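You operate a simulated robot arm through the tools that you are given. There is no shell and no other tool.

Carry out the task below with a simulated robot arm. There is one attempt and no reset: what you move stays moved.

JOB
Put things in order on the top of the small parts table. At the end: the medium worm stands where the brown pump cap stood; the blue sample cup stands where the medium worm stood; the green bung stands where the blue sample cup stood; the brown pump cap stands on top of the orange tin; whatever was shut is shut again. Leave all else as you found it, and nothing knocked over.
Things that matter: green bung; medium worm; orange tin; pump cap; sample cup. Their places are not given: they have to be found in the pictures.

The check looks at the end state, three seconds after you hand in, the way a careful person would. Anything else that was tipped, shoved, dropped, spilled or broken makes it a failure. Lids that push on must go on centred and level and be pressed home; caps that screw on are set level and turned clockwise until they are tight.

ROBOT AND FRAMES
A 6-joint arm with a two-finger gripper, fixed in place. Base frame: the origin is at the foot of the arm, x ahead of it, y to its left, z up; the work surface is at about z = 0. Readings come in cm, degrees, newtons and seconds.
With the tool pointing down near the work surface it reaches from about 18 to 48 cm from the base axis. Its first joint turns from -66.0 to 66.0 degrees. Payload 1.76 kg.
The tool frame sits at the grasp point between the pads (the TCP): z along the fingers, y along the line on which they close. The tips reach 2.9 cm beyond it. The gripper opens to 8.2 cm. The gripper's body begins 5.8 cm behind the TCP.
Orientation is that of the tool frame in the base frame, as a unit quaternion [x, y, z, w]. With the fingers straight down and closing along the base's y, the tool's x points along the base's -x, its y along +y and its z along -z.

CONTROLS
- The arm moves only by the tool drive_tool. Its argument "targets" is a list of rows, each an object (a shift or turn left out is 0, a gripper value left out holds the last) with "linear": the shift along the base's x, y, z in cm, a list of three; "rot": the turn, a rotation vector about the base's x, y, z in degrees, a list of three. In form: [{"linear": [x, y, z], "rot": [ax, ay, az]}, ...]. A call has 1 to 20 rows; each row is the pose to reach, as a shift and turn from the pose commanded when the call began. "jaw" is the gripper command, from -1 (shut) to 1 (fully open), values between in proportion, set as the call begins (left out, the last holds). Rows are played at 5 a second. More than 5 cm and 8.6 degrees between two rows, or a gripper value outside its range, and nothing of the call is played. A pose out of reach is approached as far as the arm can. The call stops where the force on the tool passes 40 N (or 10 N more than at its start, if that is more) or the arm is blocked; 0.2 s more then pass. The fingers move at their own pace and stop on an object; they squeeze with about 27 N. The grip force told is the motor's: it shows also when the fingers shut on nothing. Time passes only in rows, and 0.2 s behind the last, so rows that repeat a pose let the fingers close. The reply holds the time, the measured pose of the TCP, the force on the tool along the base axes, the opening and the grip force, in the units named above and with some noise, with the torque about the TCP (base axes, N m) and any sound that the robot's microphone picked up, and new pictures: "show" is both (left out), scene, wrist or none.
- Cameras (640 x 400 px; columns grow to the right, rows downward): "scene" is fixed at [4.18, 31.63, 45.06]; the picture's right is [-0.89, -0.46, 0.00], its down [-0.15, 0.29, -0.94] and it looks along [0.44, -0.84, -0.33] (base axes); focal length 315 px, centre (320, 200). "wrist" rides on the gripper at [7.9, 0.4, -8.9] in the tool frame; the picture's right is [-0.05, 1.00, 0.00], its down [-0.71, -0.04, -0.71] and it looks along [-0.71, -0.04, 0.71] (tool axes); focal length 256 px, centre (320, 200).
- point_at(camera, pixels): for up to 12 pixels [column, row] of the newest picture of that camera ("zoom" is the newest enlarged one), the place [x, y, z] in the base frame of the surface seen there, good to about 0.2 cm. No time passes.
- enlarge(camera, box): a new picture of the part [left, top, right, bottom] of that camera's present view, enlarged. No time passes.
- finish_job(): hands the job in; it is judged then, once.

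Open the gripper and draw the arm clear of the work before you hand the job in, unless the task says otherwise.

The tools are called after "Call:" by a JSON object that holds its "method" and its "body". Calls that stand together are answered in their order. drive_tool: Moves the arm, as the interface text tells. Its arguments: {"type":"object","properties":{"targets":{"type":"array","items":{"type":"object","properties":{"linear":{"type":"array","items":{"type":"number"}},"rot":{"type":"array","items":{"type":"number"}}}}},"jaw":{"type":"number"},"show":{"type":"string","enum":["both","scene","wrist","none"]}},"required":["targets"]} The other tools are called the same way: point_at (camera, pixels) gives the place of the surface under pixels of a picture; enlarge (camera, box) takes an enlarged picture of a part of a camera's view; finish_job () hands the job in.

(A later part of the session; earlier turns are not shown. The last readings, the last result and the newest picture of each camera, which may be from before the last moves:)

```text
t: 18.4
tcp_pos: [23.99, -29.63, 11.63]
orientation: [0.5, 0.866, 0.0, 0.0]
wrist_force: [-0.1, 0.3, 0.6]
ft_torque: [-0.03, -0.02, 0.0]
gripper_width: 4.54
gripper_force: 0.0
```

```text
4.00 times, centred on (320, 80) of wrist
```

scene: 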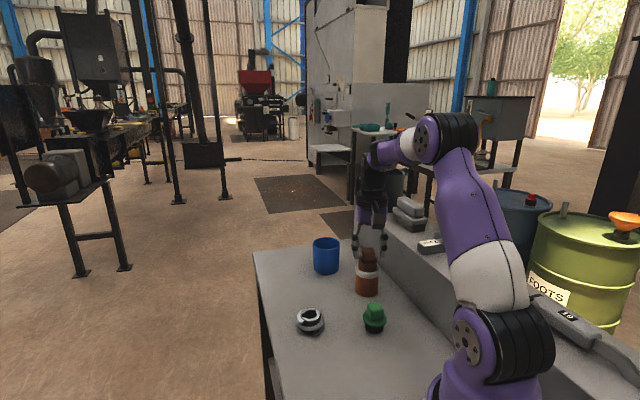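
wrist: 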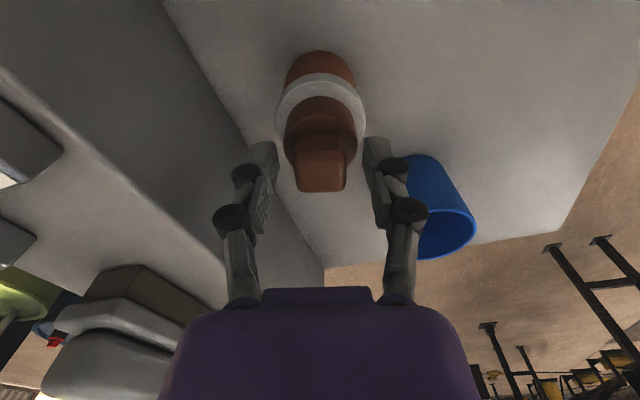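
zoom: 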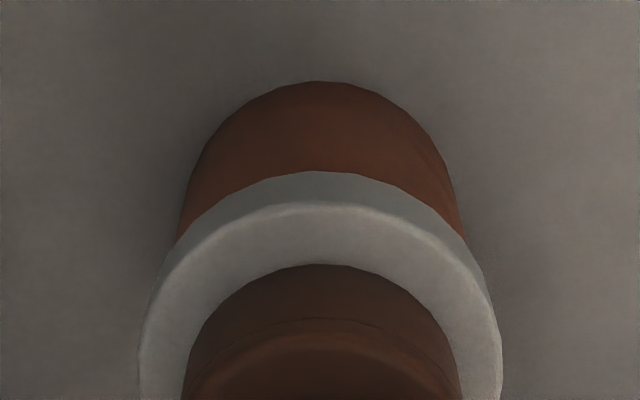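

One row was too long a step, so nothing moved. I retry with smaller steps: straight up, then across to the worm.

Call:
{"method": "drive_tool", "body": {"targets": [{"linear": [0, 0, 1]}, {"linear": [0, 0, 4]}, {"linear": [0, 0, 8]}, {"linear": [1.1, 3.4, 8]}, {"linear": [2.3, 6.9, 7.5]}, {"linear": [3.4, 10.3, 6.5]}, {"linear": [4.5, 13.7, 5]}, {"linear": [5.6, 17.0, 3.5]}, {"linear": [5.6, 17.0, 2]}, {"linear": [5.6, 17.0, 2]}]}}

Call:
{"method": "enlarge", "body": {"camera": "scene", "box": [340, 230, 400, 300]}}

Call:
{"method": "enlarge", "body": {"camera": "wrist", "box": [260, 30, 380, 130]}}

```text
t: 20.6
tcp_pos: [29.61, -12.45, 13.55]
orientation: [0.5, 0.866, 0.0, 0.0]
wrist_force: [-0.1, -0.1, 0.3]
ft_torque: [0.0, 0.02, -0.01]
gripper_width: 4.5
gripper_force: 0.0
```

scene: 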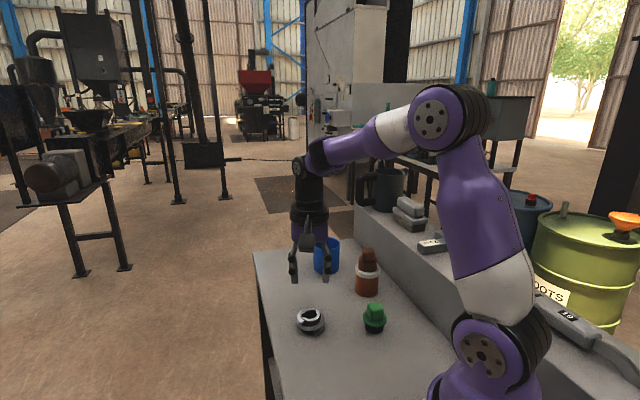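
wrist: 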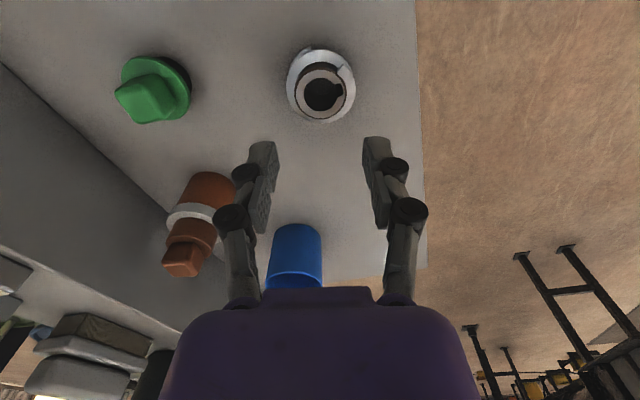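

```text
5.71 times, centred on (370, 265) of scene
```

zoom: 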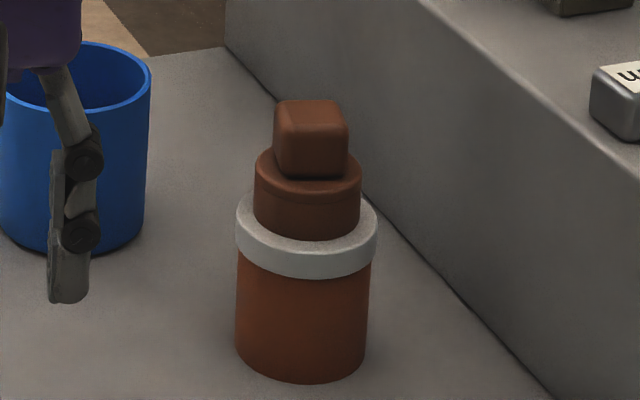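

```text
4.00 times, centred on (320, 80) of wrist
```

zoom: 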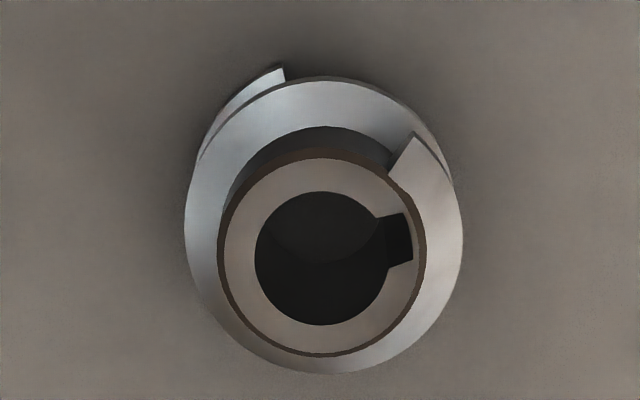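

The worm ring centre sits right under the TCP (px 320,93), and the cap on the tin looks fine. I open fully and descend to TCP z ≈ 3.0 first, then check.

Call:
{"method": "drive_tool", "body": {"targets": [{"linear": [0, 0, 0]}, {"linear": [0, 0, 0]}, {"linear": [0, 0, -3]}, {"linear": [0, 0, -6]}, {"linear": [0, 0, -8.5]}, {"linear": [0, 0, -10]}, {"linear": [0, 0, -10.6]}, {"linear": [0, 0, -10.6]}], "jaw": 1}}

Call:
{"method": "enlarge", "body": {"camera": "scene", "box": [265, 260, 355, 345]}}

Call:
{"method": "enlarge", "body": {"camera": "wrist", "box": [190, 100, 450, 230]}}

```text
t: 22.4
tcp_pos: [29.56, -12.5, 3.02]
orientation: [0.499, 0.866, 0.0, -0.001]
wrist_force: [-0.3, -0.2, -0.1]
ft_torque: [-0.01, 0.01, -0.01]
gripper_width: 8.16
gripper_force: 0.1
```

scene: 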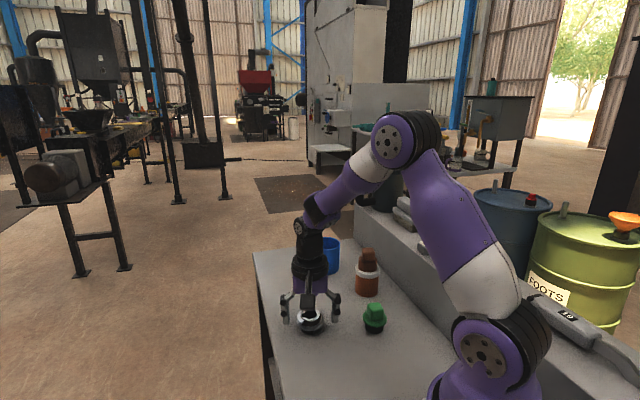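
wrist: 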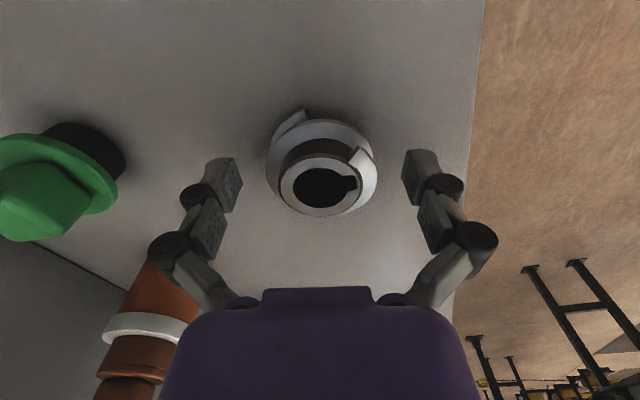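

```text
4.71 times, centred on (310, 302) of scene
```

zoom: 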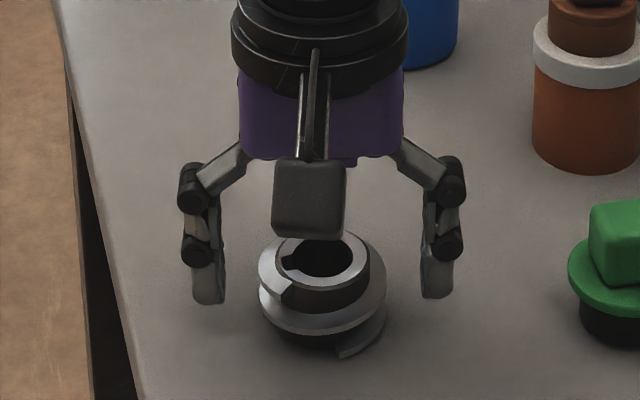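

```text
2.46 times, centred on (320, 165) of wrist
```

zoom: 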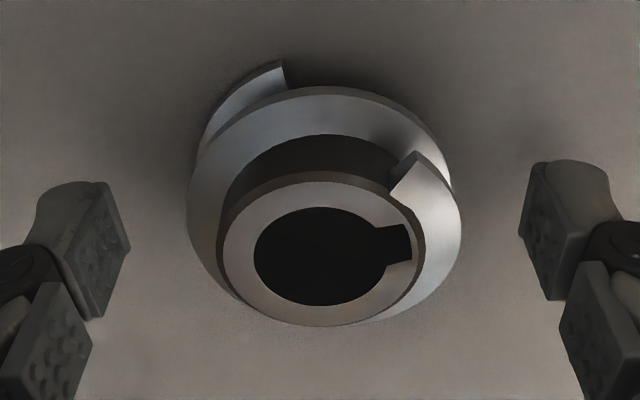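

The worm is centred between the fingers (zoom 324,250), about 0.15 cm toward the camera side. I nudge, go down 0.45 cm and close on the outer thread.

Call:
{"method": "drive_tool", "body": {"targets": [{"linear": [-0.08, 0.13, -0.2]}, {"linear": [-0.08, 0.13, -0.45]}, {"linear": [-0.08, 0.13, -0.45]}], "jaw": 1, "show": "none"}}

Call:
{"method": "drive_tool", "body": {"targets": [{"linear": [0, 0, 0]}, {"linear": [0, 0, 0]}, {"linear": [0, 0, 0]}, {"linear": [0, 0, 0]}], "jaw": -1}}

Call:
{"method": "enlarge", "body": {"camera": "scene", "box": [265, 260, 355, 345]}}

Call:
{"method": "enlarge", "body": {"camera": "wrist", "box": [190, 100, 450, 230]}}

```text
t: 23.2
tcp_pos: [29.49, -12.41, 2.58]
orientation: [0.501, 0.865, 0.0, 0.0]
wrist_force: [-0.5, -0.5, -0.3]
ft_torque: [-0.03, 0.02, -0.04]
gripper_width: 8.21
gripper_force: 0.0
```

```text
t: 24.2
tcp_pos: [29.5, -12.58, 2.73]
orientation: [0.5, 0.866, -0.001, 0.002]
wrist_force: [-2.2, -7.2, 17.0]
ft_torque: [-0.09, 0.18, 0.06]
gripper_width: 5.36
gripper_force: 26.9
```

scene: 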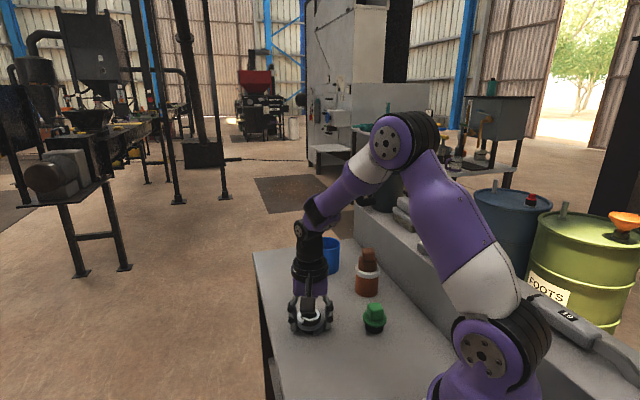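
wrist: 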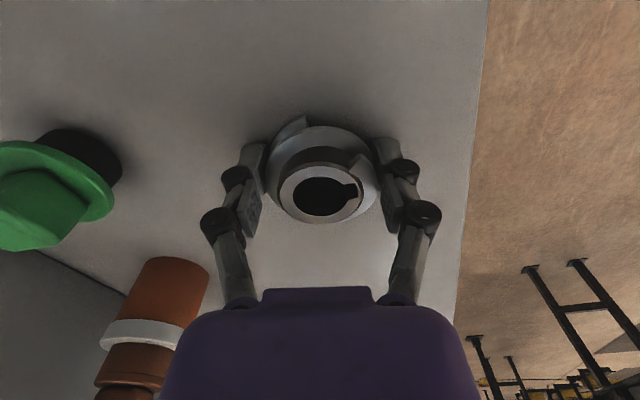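

```text
4.71 times, centred on (310, 302) of scene
```

zoom: 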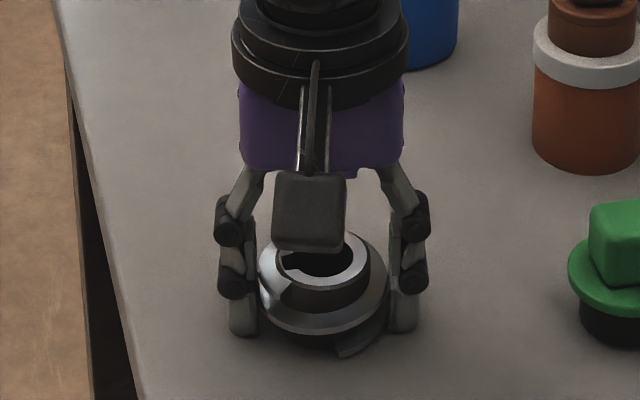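

```text
2.46 times, centred on (320, 165) of wrist
```

zoom: 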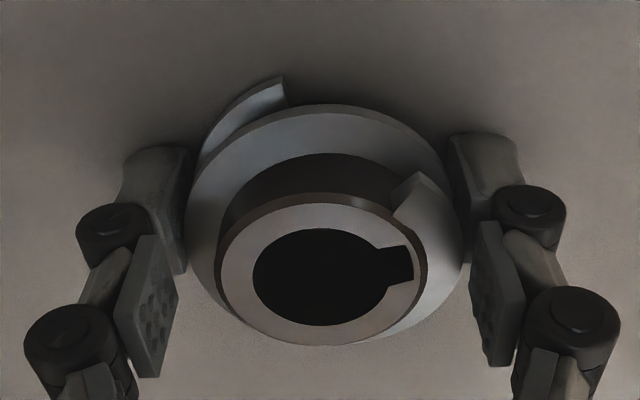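

Grip is at 5.36 cm on the thread. I lift a little and check whether the worm stays level.

Call:
{"method": "drive_tool", "body": {"targets": [{"linear": [0, 0, 0.3]}, {"linear": [0, 0, 0.8]}, {"linear": [0, 0, 1.5]}, {"linear": [0, 0, 1.5]}]}}

Call:
{"method": "enlarge", "body": {"camera": "scene", "box": [265, 260, 355, 345]}}

Call:
{"method": "enlarge", "body": {"camera": "wrist", "box": [190, 100, 450, 230]}}

```text
t: 25.2
tcp_pos: [29.53, -12.47, 4.11]
orientation: [0.5, 0.866, 0.001, -0.001]
wrist_force: [0.6, -0.2, -2.5]
ft_torque: [0.02, 0.01, -0.02]
gripper_width: 5.35
gripper_force: 27.3
```

scene: 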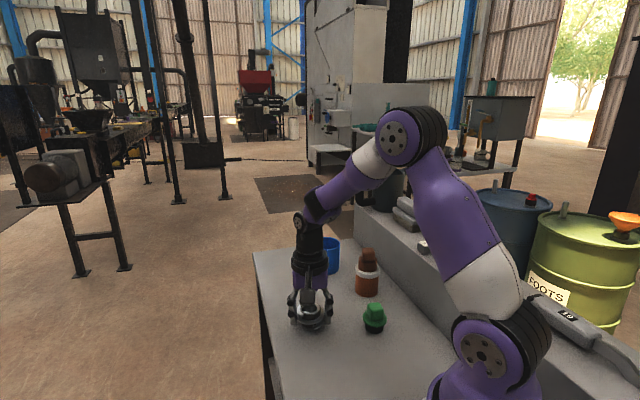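
wrist: 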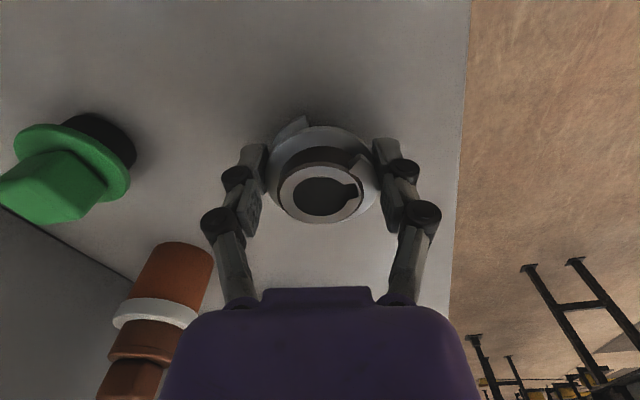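

```text
4.71 times, centred on (310, 302) of scene
```

zoom: 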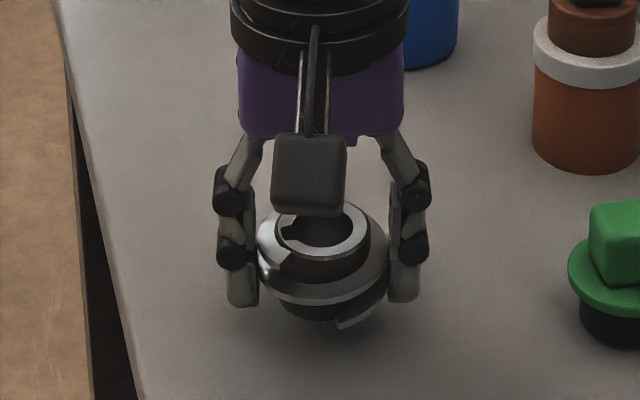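

```text
2.46 times, centred on (320, 165) of wrist
```

zoom: 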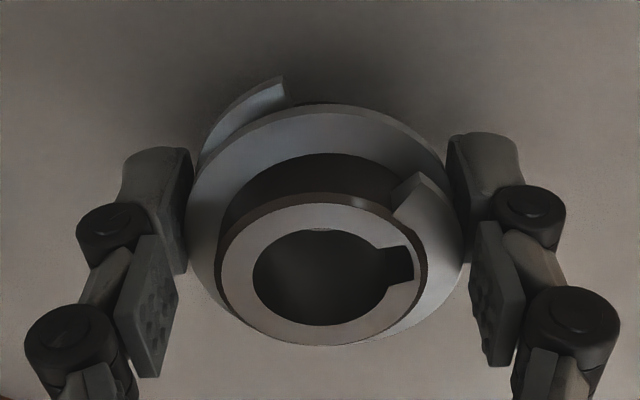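

The worm is held level (weight about 2.5 N). I lift, carry it to the pump cap's old place, and lower it to just above the table.

Call:
{"method": "drive_tool", "body": {"targets": [{"linear": [0, 0, 2]}, {"linear": [0, 0, 4]}, {"linear": [2.5, -2.5, 4]}, {"linear": [5.0, -5.0, 4]}, {"linear": [7.5, -7.5, 4]}, {"linear": [9.5, -9.55, 4]}, {"linear": [9.96, -10.03, 4]}, {"linear": [9.96, -10.03, 3]}, {"linear": [9.96, -10.03, 1]}, {"linear": [9.96, -10.03, -0.5]}, {"linear": [9.96, -10.03, -1.0]}, {"linear": [9.96, -10.03, -1.0]}]}}

Call:
{"method": "enlarge", "body": {"camera": "scene", "box": [250, 225, 340, 310]}}

```text
t: 27.8
tcp_pos: [39.3, -22.5, 3.14]
orientation: [0.5, 0.866, 0.0, 0.0]
wrist_force: [-0.8, 0.8, -3.6]
ft_torque: [0.02, -0.01, 0.0]
gripper_width: 5.33
gripper_force: 27.5
```

scene: 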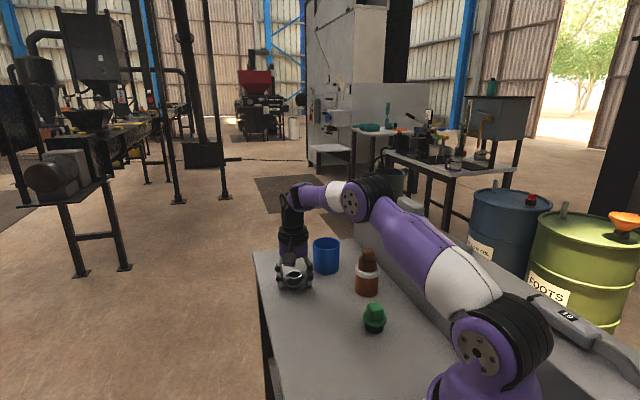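
wrist: 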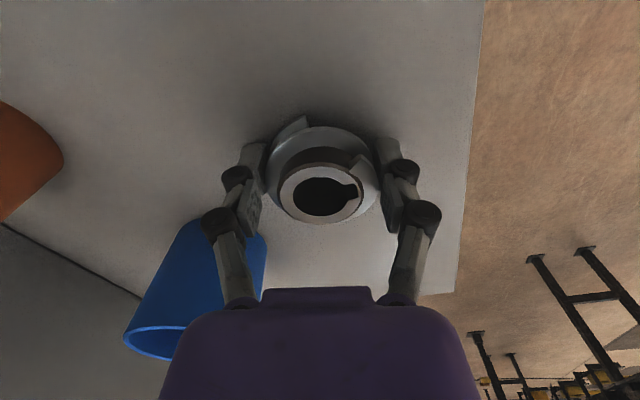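

```text
4.71 times, centred on (295, 268) of scene
```

zoom: 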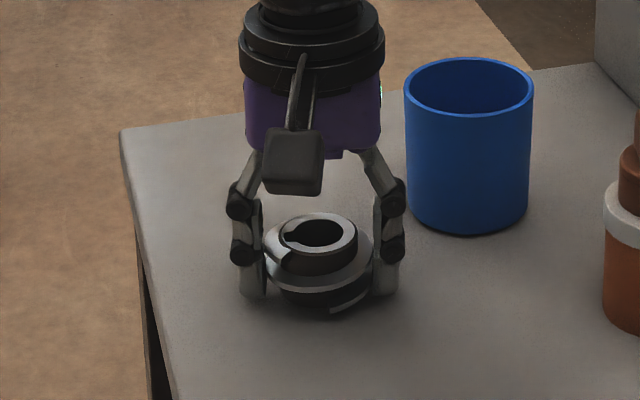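

In the scene picture the worm (column 294.7) lines up with where the cap stood (column 294.8). I lower gently the last half centimetre.

Call:
{"method": "drive_tool", "body": {"targets": [{"linear": [0, 0, -0.2]}, {"linear": [0, 0, -0.35]}, {"linear": [0, 0, -0.42]}, {"linear": [0, 0, -0.42]}], "show": "none"}}

Call:
{"method": "point_at", "body": {"camera": "scene", "pixels": [[294.7, 272], [294.7, 280.5], [301.5, 276], [287.5, 276], [294.7, 291]]}}

```text
t: 28.8
tcp_pos: [39.54, -22.55, 2.67]
orientation: [0.499, 0.866, 0.0, 0.0]
wrist_force: [0.1, 0.8, -3.1]
ft_torque: [0.04, 0.01, 0.0]
gripper_width: 5.34
gripper_force: 26.7
```

```text
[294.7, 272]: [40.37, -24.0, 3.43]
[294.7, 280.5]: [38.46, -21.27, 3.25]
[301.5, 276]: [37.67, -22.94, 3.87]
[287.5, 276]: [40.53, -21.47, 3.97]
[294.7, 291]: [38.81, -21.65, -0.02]
```

Ring midpoint reads about (39.4,-22.6), good. Continue lowering in small steps until contact.

Call:
{"method": "drive_tool", "body": {"targets": [{"linear": [0, 0, -0.05]}, {"linear": [0, 0, -0.1]}, {"linear": [0, 0, -0.1]}], "show": "none"}}

```text
t: 29.6
tcp_pos: [39.51, -22.49, 2.6]
orientation: [0.5, 0.866, 0.0, 0.0]
wrist_force: [-1.2, 1.3, 3.0]
ft_torque: [-0.05, -0.07, 0.0]
gripper_width: 5.34
gripper_force: 26.8
```

Contact felt (about 6 N change). I open the fingers gently to about 6.8 cm to release.

Call:
{"method": "drive_tool", "body": {"targets": [{"linear": [0, 0, 0]}, {"linear": [0, 0, 0]}, {"linear": [0, 0, 0]}], "jaw": 0.65}}

Call:
{"method": "enlarge", "body": {"camera": "scene", "box": [250, 225, 340, 310]}}

```text
t: 30.4
tcp_pos: [39.55, -22.62, 2.6]
orientation: [0.5, 0.866, -0.001, 0.0]
wrist_force: [-1.0, 0.7, -0.3]
ft_torque: [-0.02, -0.03, 0.01]
gripper_width: 6.75
gripper_force: 0.1
```

scene: 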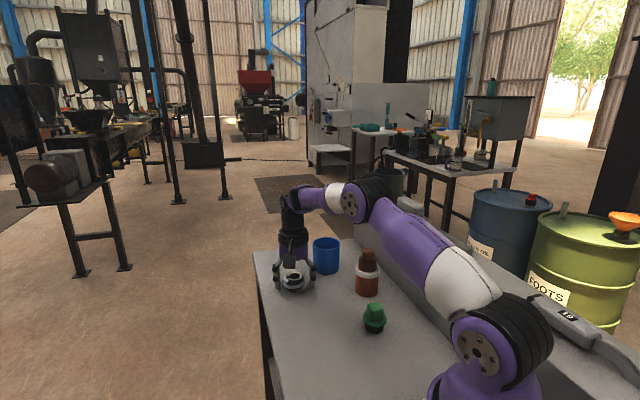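
wrist: 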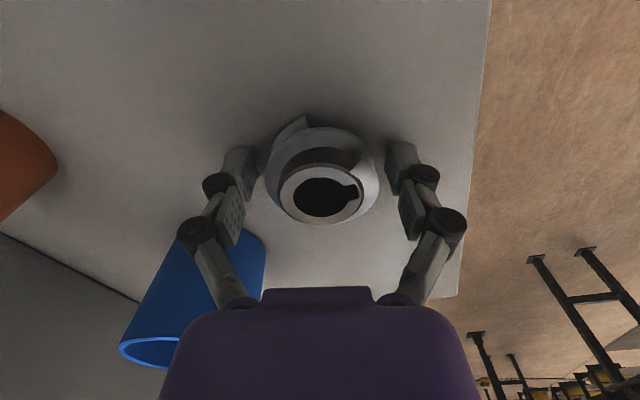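

```text
4.71 times, centred on (295, 268) of scene
```

zoom: 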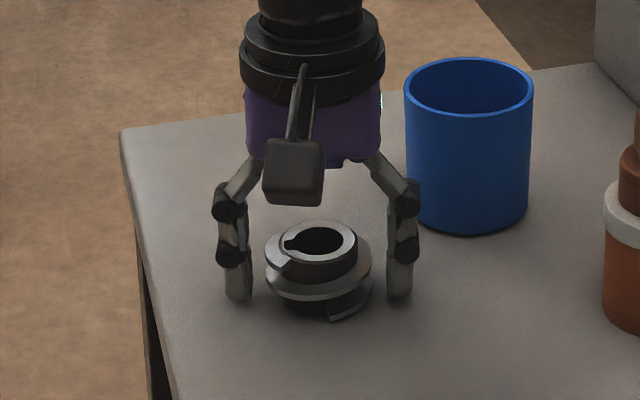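

The worm is free and upright on the cap's old spot. I raise, open fully, turn the yaw by +15° toward radial and move above the cup at z ≈ 13.

Call:
{"method": "drive_tool", "body": {"targets": [{"linear": [0, 0, 1.5]}, {"linear": [0, 0, 5]}, {"linear": [0, 0, 9]}, {"linear": [0, 0, 11]}, {"linear": [-0.6, -2.8, 11], "rot": [0, 0, 4]}, {"linear": [-1.3, -5.7, 11], "rot": [0, 0, 8]}, {"linear": [-2.0, -8.6, 11], "rot": [0, 0, 12]}, {"linear": [-2.75, -11.4, 11], "rot": [0, 0, 15]}, {"linear": [-2.75, -11.4, 11], "rot": [0, 0, 15]}, {"linear": [-2.75, -11.4, 11], "rot": [0, 0, 15]}], "jaw": 0.65}}

Call:
{"method": "enlarge", "body": {"camera": "scene", "box": [255, 215, 385, 310]}}

Call:
{"method": "enlarge", "body": {"camera": "wrist", "box": [240, 40, 400, 170]}}

```text
t: 32.6
tcp_pos: [34.07, -31.8, 12.97]
orientation: [0.382, 0.924, 0.001, 0.0]
wrist_force: [0.1, 0.1, 0.2]
ft_torque: [0.01, -0.01, 0.04]
gripper_width: 6.75
gripper_force: 0.2
out of reach, approached as far as the arm can: row 6, 7, 8, 9, 10
```

scene: 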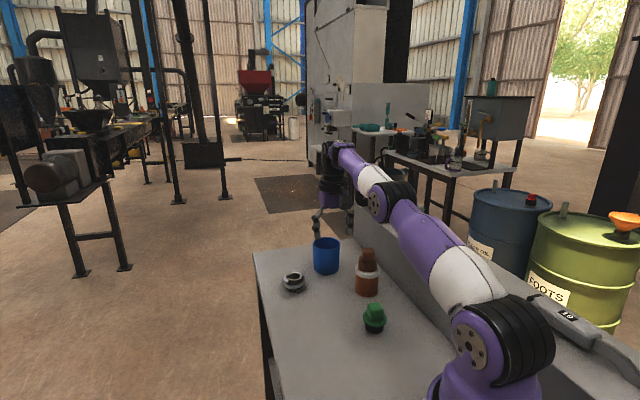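
wrist: 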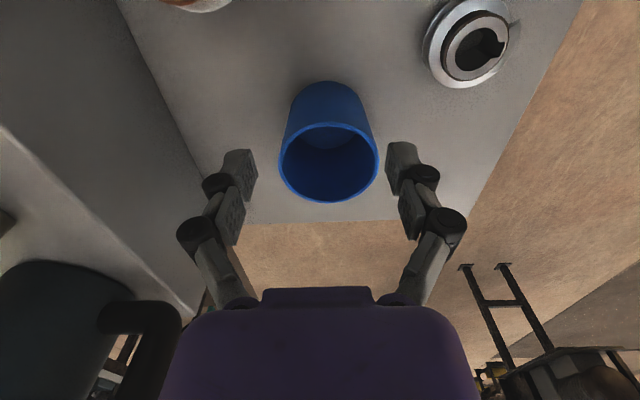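

```text
4.21 times, centred on (320, 262) of scene
```

zoom: 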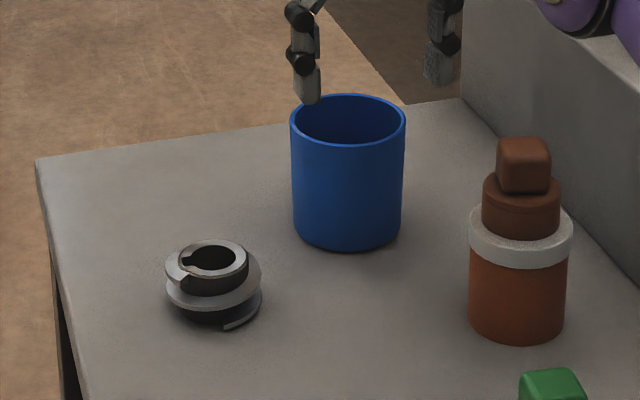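

```text
3.08 times, centred on (320, 105) of wrist
```

zoom: 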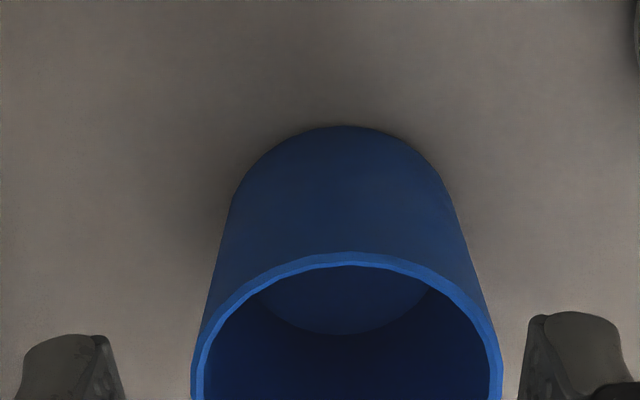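

Straight-down reach ends at about 46.6 cm here, so the cup (at 50 cm) needs the tool tilted outward. First I back off to a reachable pose to see what the commanded pose is.

Call:
{"method": "drive_tool", "body": {"targets": [{"linear": [-1.5, 1.2, 0.3]}, {"linear": [-3.5, 2.8, 0.5]}, {"linear": [-3.5, 2.8, 0.5]}, {"linear": [-3.5, 2.8, 0.5]}], "show": "none"}}

```text
t: 33.6
tcp_pos: [30.64, -29.04, 13.51]
orientation: [0.382, 0.924, 0.001, 0.0]
wrist_force: [-0.2, 0.4, 0.0]
ft_torque: [0.02, -0.04, -0.02]
gripper_width: 6.79
gripper_force: 0.1
```

The commanded pose was clipped to what was reached. Now I tilt the tool 15° (fingers outward) about its closing axis while moving out over the cup at z ≈ 13.5, jaws opening fully.

Call:
{"method": "drive_tool", "body": {"targets": [{"linear": [2.0, -1.6, 0.3], "rot": [-3.54, -3.54, 0]}, {"linear": [4.1, -3.3, 0.3], "rot": [-7.07, -7.07, 0]}, {"linear": [6.2, -5.0, 0.3], "rot": [-10.6, -10.6, 0]}, {"linear": [6.2, -5.0, 0.3], "rot": [-10.6, -10.6, 0]}, {"linear": [6.2, -5.0, 0.3], "rot": [-10.6, -10.6, 0]}], "jaw": 1}}

Call:
{"method": "enlarge", "body": {"camera": "scene", "box": [255, 195, 385, 290]}}

Call:
{"method": "enlarge", "body": {"camera": "wrist", "box": [190, 40, 450, 200]}}

```text
t: 34.8
tcp_pos: [36.75, -33.95, 13.95]
orientation: [0.38, 0.916, -0.05, 0.121]
wrist_force: [0.6, -0.5, 0.7]
ft_torque: [-0.01, -0.02, 0.0]
gripper_width: 8.2
gripper_force: 0.1
```

scene: 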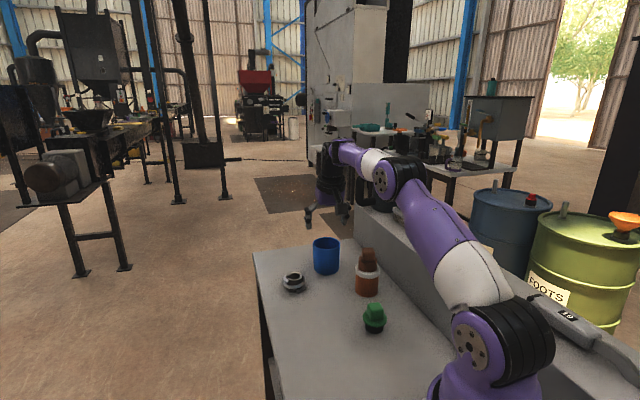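
wrist: 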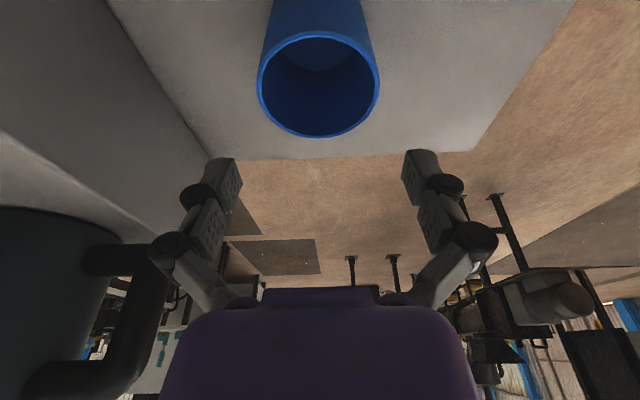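

```text
4.21 times, centred on (320, 242) of scene
```

zoom: 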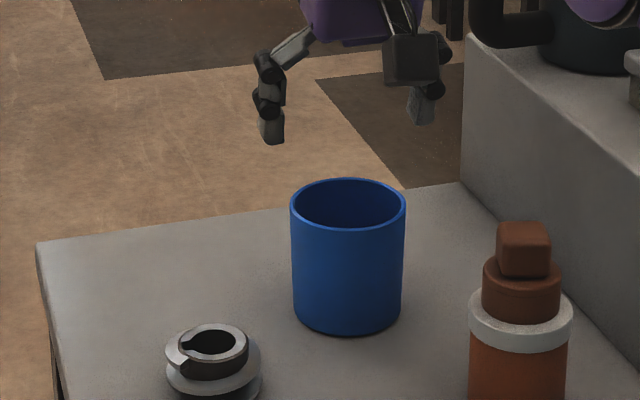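

```text
2.46 times, centred on (320, 120) of wrist
```

zoom: 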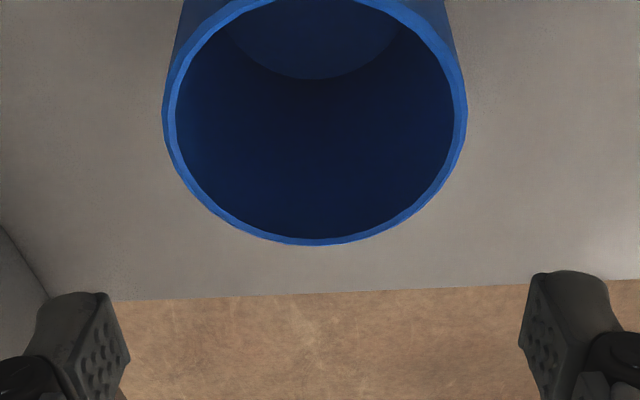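

The cup is empty and centred under the jaws (rim centre about (36.8,-34.0)). I descend in two stages around the cup, checking mid-way.

Call:
{"method": "drive_tool", "body": {"targets": [{"linear": [0, 0, -2.5]}, {"linear": [0, 0, -4.5]}, {"linear": [0, 0, -5.5]}, {"linear": [0, 0, -5.5]}, {"linear": [0, 0, -5.5]}], "jaw": 1}}

Call:
{"method": "enlarge", "body": {"camera": "scene", "box": [275, 205, 375, 290]}}

Call:
{"method": "enlarge", "body": {"camera": "wrist", "box": [190, 60, 450, 220]}}

```text
t: 36.0
tcp_pos: [36.66, -33.8, 8.34]
orientation: [0.38, 0.916, -0.05, 0.121]
wrist_force: [-0.1, 0.7, 0.4]
ft_torque: [0.0, 0.03, 0.02]
gripper_width: 8.19
gripper_force: 0.0
```

scene: 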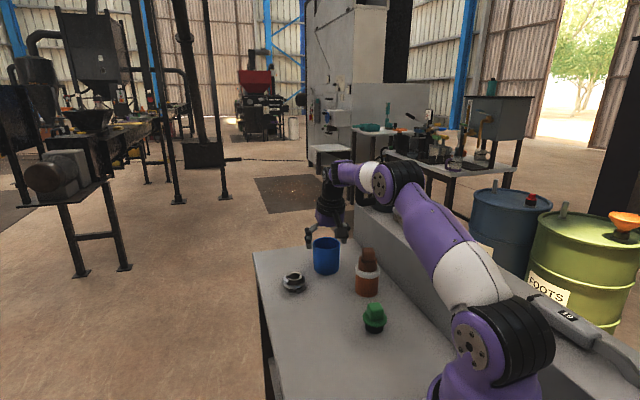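
wrist: 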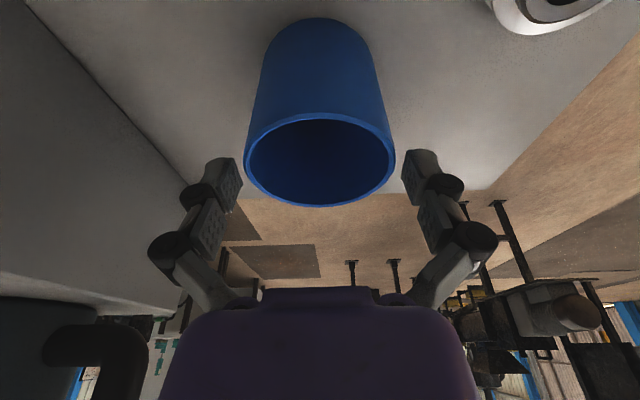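

```text
4.71 times, centred on (325, 248) of scene
```

zoom: 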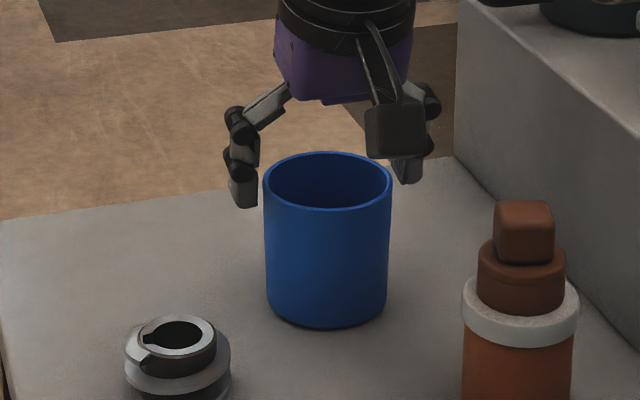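

```text
2.46 times, centred on (320, 140) of wrist
```

zoom: 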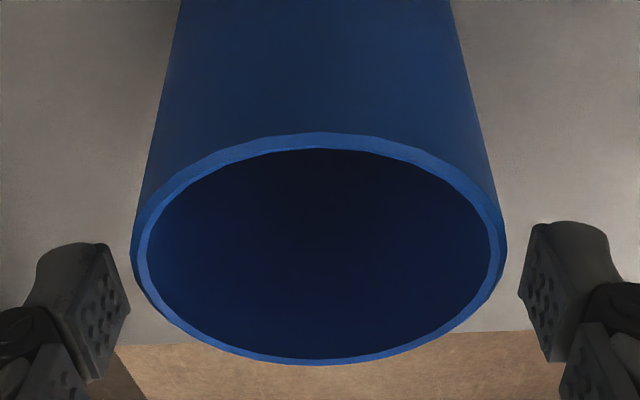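

Margins are about half a centimetre on both sides. I go down the remaining 3.5 cm.

Call:
{"method": "drive_tool", "body": {"targets": [{"linear": [0, 0, -1.2]}, {"linear": [0, 0, -2.4]}, {"linear": [0, 0, -3.4]}, {"linear": [0, 0, -3.4]}, {"linear": [0, 0, -3.4]}], "jaw": 1}}

Call:
{"method": "enlarge", "body": {"camera": "scene", "box": [275, 205, 375, 290]}}

Call:
{"method": "enlarge", "body": {"camera": "wrist", "box": [190, 60, 450, 220]}}

```text
t: 37.2
tcp_pos: [36.78, -33.85, 4.83]
orientation: [0.379, 0.916, -0.05, 0.122]
wrist_force: [0.1, 0.1, 0.2]
ft_torque: [-0.01, -0.02, -0.01]
gripper_width: 8.19
gripper_force: 0.2
```

scene: 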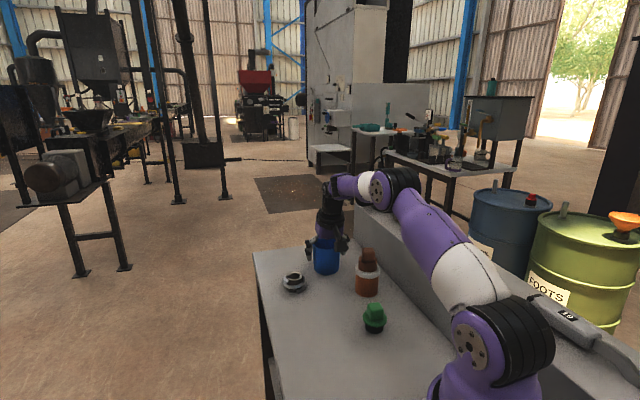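
wrist: 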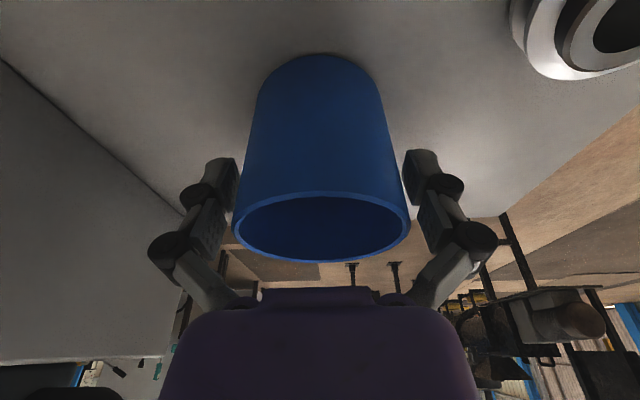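

```text
4.71 times, centred on (325, 248) of scene
```

zoom: 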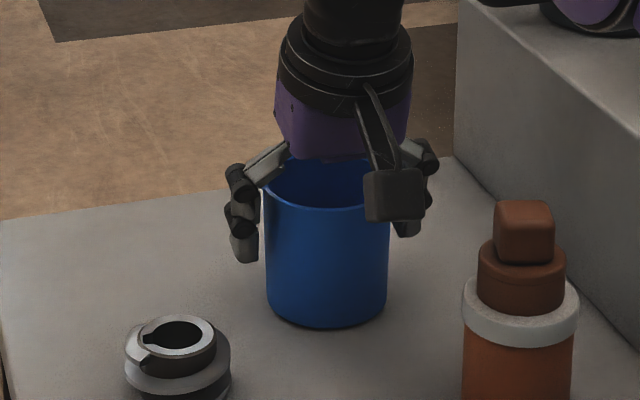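

```text
2.46 times, centred on (320, 140) of wrist
```

zoom: 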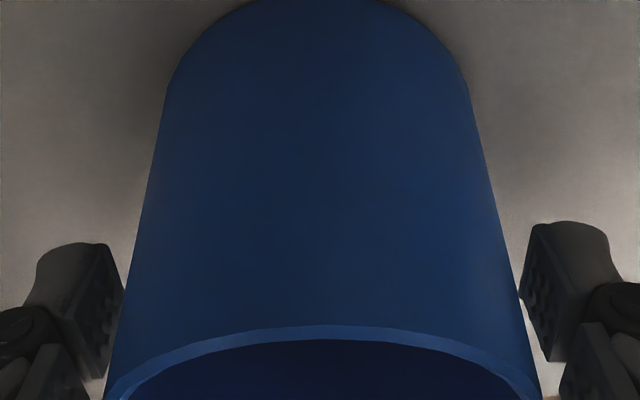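

The jaws straddle the cup. Closing now.

Call:
{"method": "drive_tool", "body": {"targets": [{"linear": [0, 0, 0]}, {"linear": [0, 0, 0]}, {"linear": [0, 0, 0]}, {"linear": [0, 0, 0]}], "jaw": -1}}

Call:
{"method": "enlarge", "body": {"camera": "wrist", "box": [190, 60, 450, 270]}}

```text
t: 38.2
tcp_pos: [36.78, -33.9, 4.92]
orientation: [0.379, 0.916, -0.05, 0.121]
wrist_force: [0.0, 1.0, 13.9]
ft_torque: [0.08, -0.05, 0.02]
gripper_width: 6.88
gripper_force: 27.7
```

scene: 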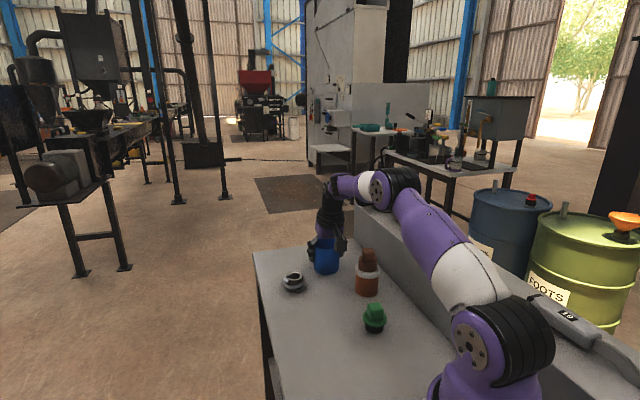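
wrist: 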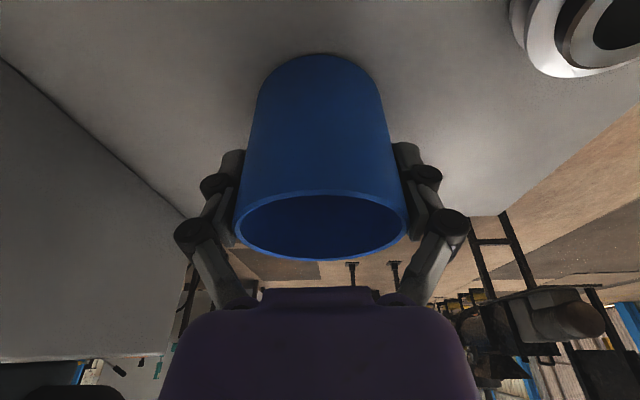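

```text
1.90 times, centred on (320, 165) of wrist
```

zoom: 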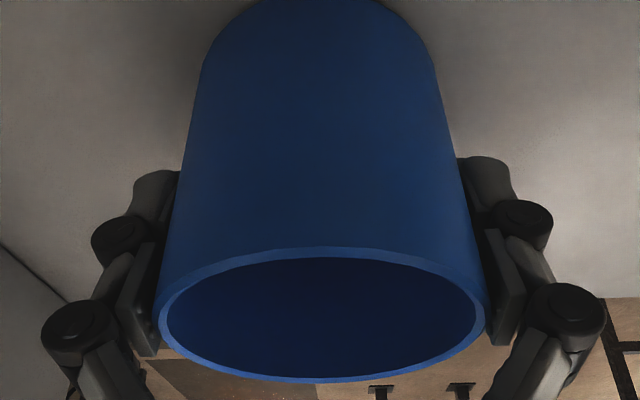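

The cup is gripped at 6.88 cm. I lift it a little and check that it stays upright.

Call:
{"method": "drive_tool", "body": {"targets": [{"linear": [0, 0, 0.4]}, {"linear": [0, 0, 1.5]}, {"linear": [0, 0, 4]}, {"linear": [0, 0, 6]}, {"linear": [0, 0, 6]}]}}

Call:
{"method": "enlarge", "body": {"camera": "scene", "box": [275, 195, 385, 290]}}

```text
t: 39.4
tcp_pos: [36.71, -34.04, 10.89]
orientation: [0.38, 0.916, -0.049, 0.12]
wrist_force: [0.6, 0.0, -0.3]
ft_torque: [-0.01, 0.01, 0.01]
gripper_width: 6.9
gripper_force: 27.2
```

scene: 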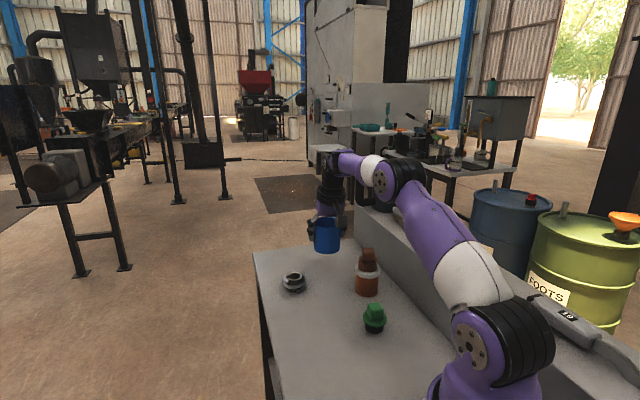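
wrist: 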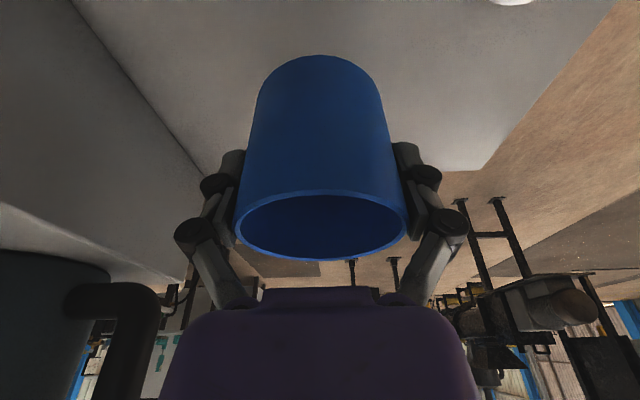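

```text
4.21 times, centred on (330, 242) of scene
```

zoom: 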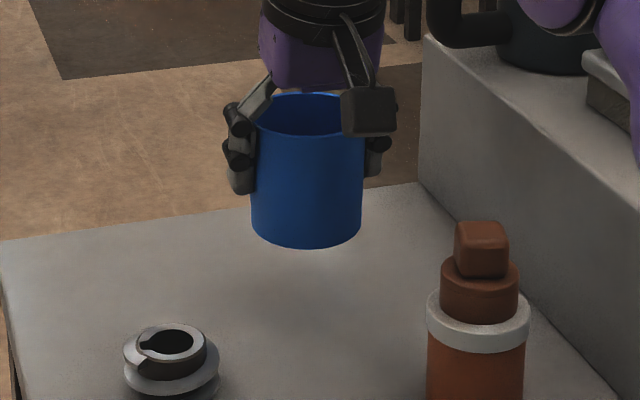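

The cup is upright in the jaws. I carry it over to the worm's old place, staying at this height, then lower partway.

Call:
{"method": "drive_tool", "body": {"targets": [{"linear": [-1.2, 3.6, 0.2]}, {"linear": [-2.5, 7.4, 0.2]}, {"linear": [-3.8, 11.3, 0.2]}, {"linear": [-5.1, 15.2, 0.2]}, {"linear": [-6.3, 18.8, 0.2]}, {"linear": [-7.2, 21.45, 0]}, {"linear": [-7.2, 21.45, -2]}, {"linear": [-7.2, 21.45, -4]}, {"linear": [-7.2, 21.45, -5]}, {"linear": [-7.2, 21.45, -5]}, {"linear": [-7.2, 21.45, -5]}]}}

Call:
{"method": "enlarge", "body": {"camera": "scene", "box": [260, 260, 370, 350]}}

```text
t: 41.8
tcp_pos: [29.43, -12.47, 5.89]
orientation: [0.379, 0.916, -0.05, 0.12]
wrist_force: [0.1, -0.7, -0.9]
ft_torque: [0.05, 0.0, -0.01]
gripper_width: 6.9
gripper_force: 27.3
```

scene: 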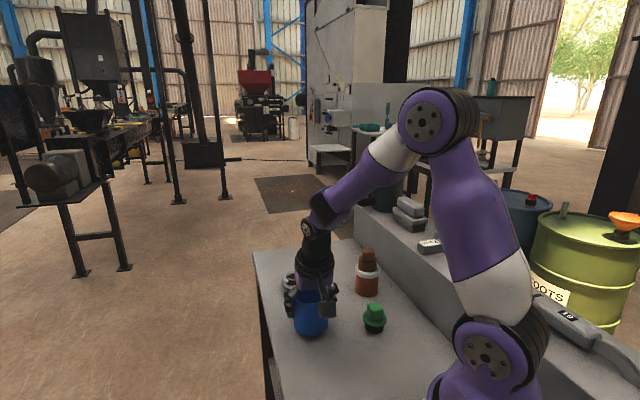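
wrist: 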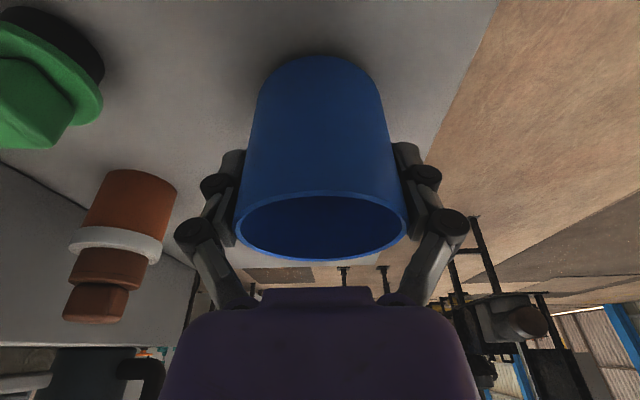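

```text
4.44 times, centred on (315, 305) of scene
```

zoom: 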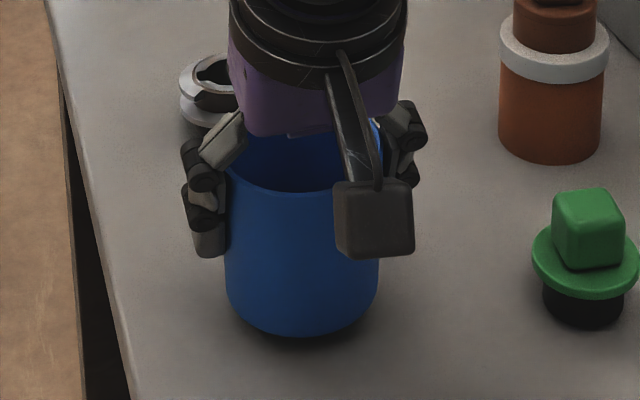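

The cup's column (311.0) matches the worm's old column (310.7). I lower to just above the surface and check the position.

Call:
{"method": "drive_tool", "body": {"targets": [{"linear": [0, 0, -0.4]}, {"linear": [0, 0, -0.75]}, {"linear": [0, 0, -0.75]}, {"linear": [0, 0, -0.75]}], "show": "scene"}}

Call:
{"method": "enlarge", "body": {"camera": "scene", "box": [285, 300, 340, 345]}}

Call:
{"method": "point_at", "body": {"camera": "scene", "pixels": [[311, 332], [311, 335], [311, 337], [300, 330], [322, 330], [296, 325], [311, 320]]}}

```text
t: 42.8
tcp_pos: [29.55, -12.55, 5.16]
orientation: [0.38, 0.916, -0.05, 0.121]
wrist_force: [0.2, 0.7, -0.2]
ft_torque: [-0.01, 0.01, -0.03]
gripper_width: 6.89
gripper_force: 26.9
```

scene: 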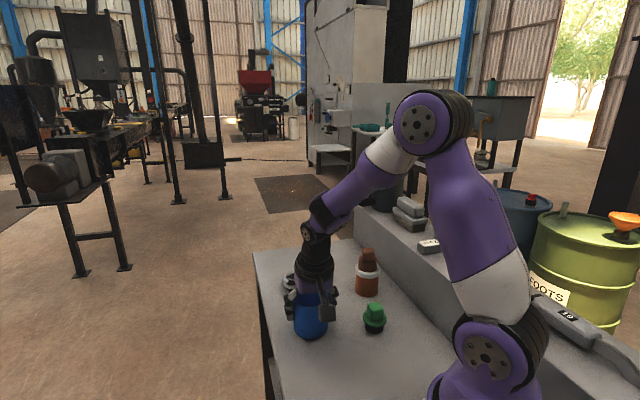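

```text
8.89 times, centred on (312, 322) of scene
```

zoom: 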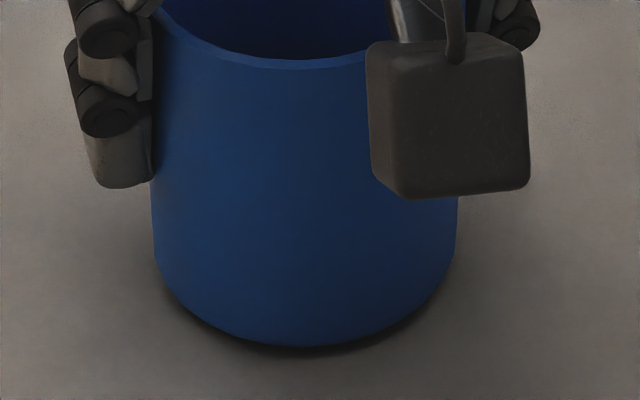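

```text
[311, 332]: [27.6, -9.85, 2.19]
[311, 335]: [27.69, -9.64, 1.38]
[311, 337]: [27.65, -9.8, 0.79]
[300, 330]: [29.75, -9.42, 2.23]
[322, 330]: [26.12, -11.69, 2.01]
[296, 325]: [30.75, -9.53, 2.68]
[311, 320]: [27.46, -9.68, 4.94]
```

The cup's centre reads about (29.35,-12.75) against the worm's (29.5,-12.65): I shift by a tenth and step down to contact.

Call:
{"method": "drive_tool", "body": {"targets": [{"linear": [0.12, 0.05, -0.08]}, {"linear": [0.12, 0.05, -0.16]}, {"linear": [0.12, 0.05, -0.16]}], "show": "none"}}

```text
t: 43.6
tcp_pos: [29.69, -12.57, 4.98]
orientation: [0.38, 0.916, -0.05, 0.12]
wrist_force: [-0.4, -0.6, 1.3]
ft_torque: [0.0, -0.02, 0.0]
gripper_width: 6.89
gripper_force: 27.5
```

No clear contact yet; another small step down.

Call:
{"method": "drive_tool", "body": {"targets": [{"linear": [0, 0, -0.05]}, {"linear": [0, 0, -0.1]}, {"linear": [0, 0, -0.1]}], "show": "none"}}

```text
t: 44.4
tcp_pos: [29.77, -12.49, 4.87]
orientation: [0.38, 0.916, -0.05, 0.122]
wrist_force: [-1.1, 1.3, 16.4]
ft_torque: [-0.16, -0.05, 0.02]
gripper_width: 6.9
gripper_force: 26.9
```

Contact at 16 N. I ease off 0.05 cm and open the jaws fully.

Call:
{"method": "drive_tool", "body": {"targets": [{"linear": [0, 0, 0.06]}, {"linear": [0, 0, 0.06]}], "show": "none"}}

Call:
{"method": "drive_tool", "body": {"targets": [{"linear": [0, 0, 0]}, {"linear": [0, 0, 0]}, {"linear": [0, 0, 0]}], "jaw": 1}}

Call:
{"method": "enlarge", "body": {"camera": "wrist", "box": [190, 60, 450, 270]}}

Call:
{"method": "enlarge", "body": {"camera": "scene", "box": [260, 260, 370, 350]}}

```text
t: 45.0
tcp_pos: [29.87, -12.52, 5.0]
orientation: [0.38, 0.916, -0.049, 0.121]
wrist_force: [3.9, -1.1, 8.9]
ft_torque: [-0.27, -0.32, 0.07]
gripper_width: 6.89
gripper_force: 27.1
```

```text
t: 45.8
tcp_pos: [29.68, -12.52, 4.86]
orientation: [0.379, 0.916, -0.05, 0.12]
wrist_force: [-0.4, 0.2, -0.3]
ft_torque: [-0.04, 0.0, 0.02]
gripper_width: 8.19
gripper_force: 0.0
```

scene: 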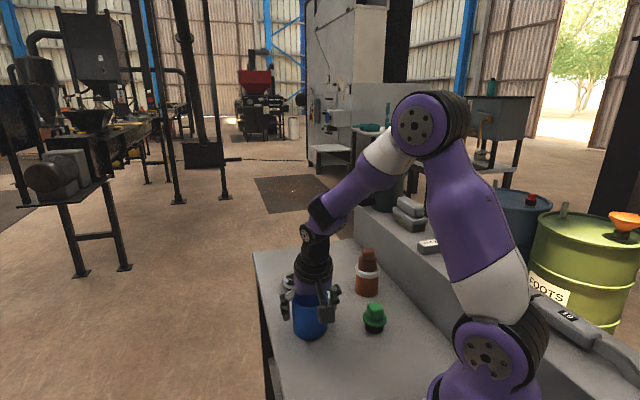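
wrist: 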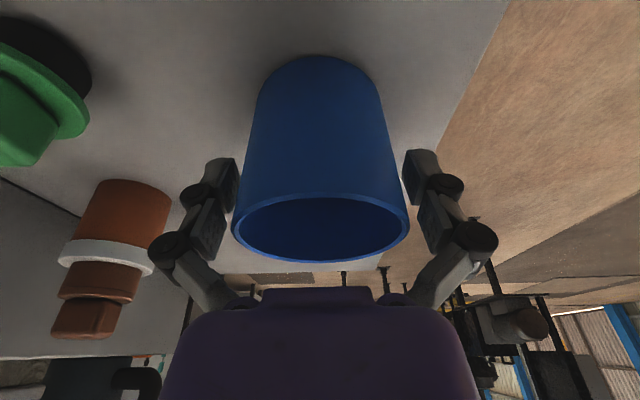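

```text
1.90 times, centred on (320, 165) of wrist
```

zoom: 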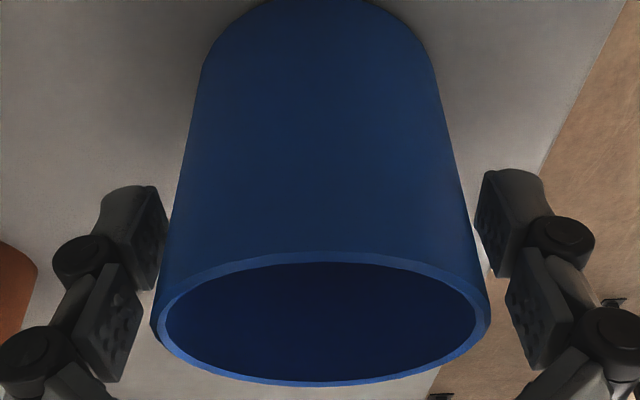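

```text
4.44 times, centred on (315, 305) of scene
```

zoom: 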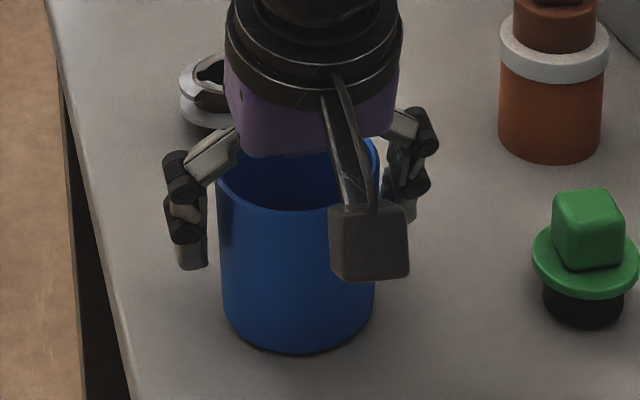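

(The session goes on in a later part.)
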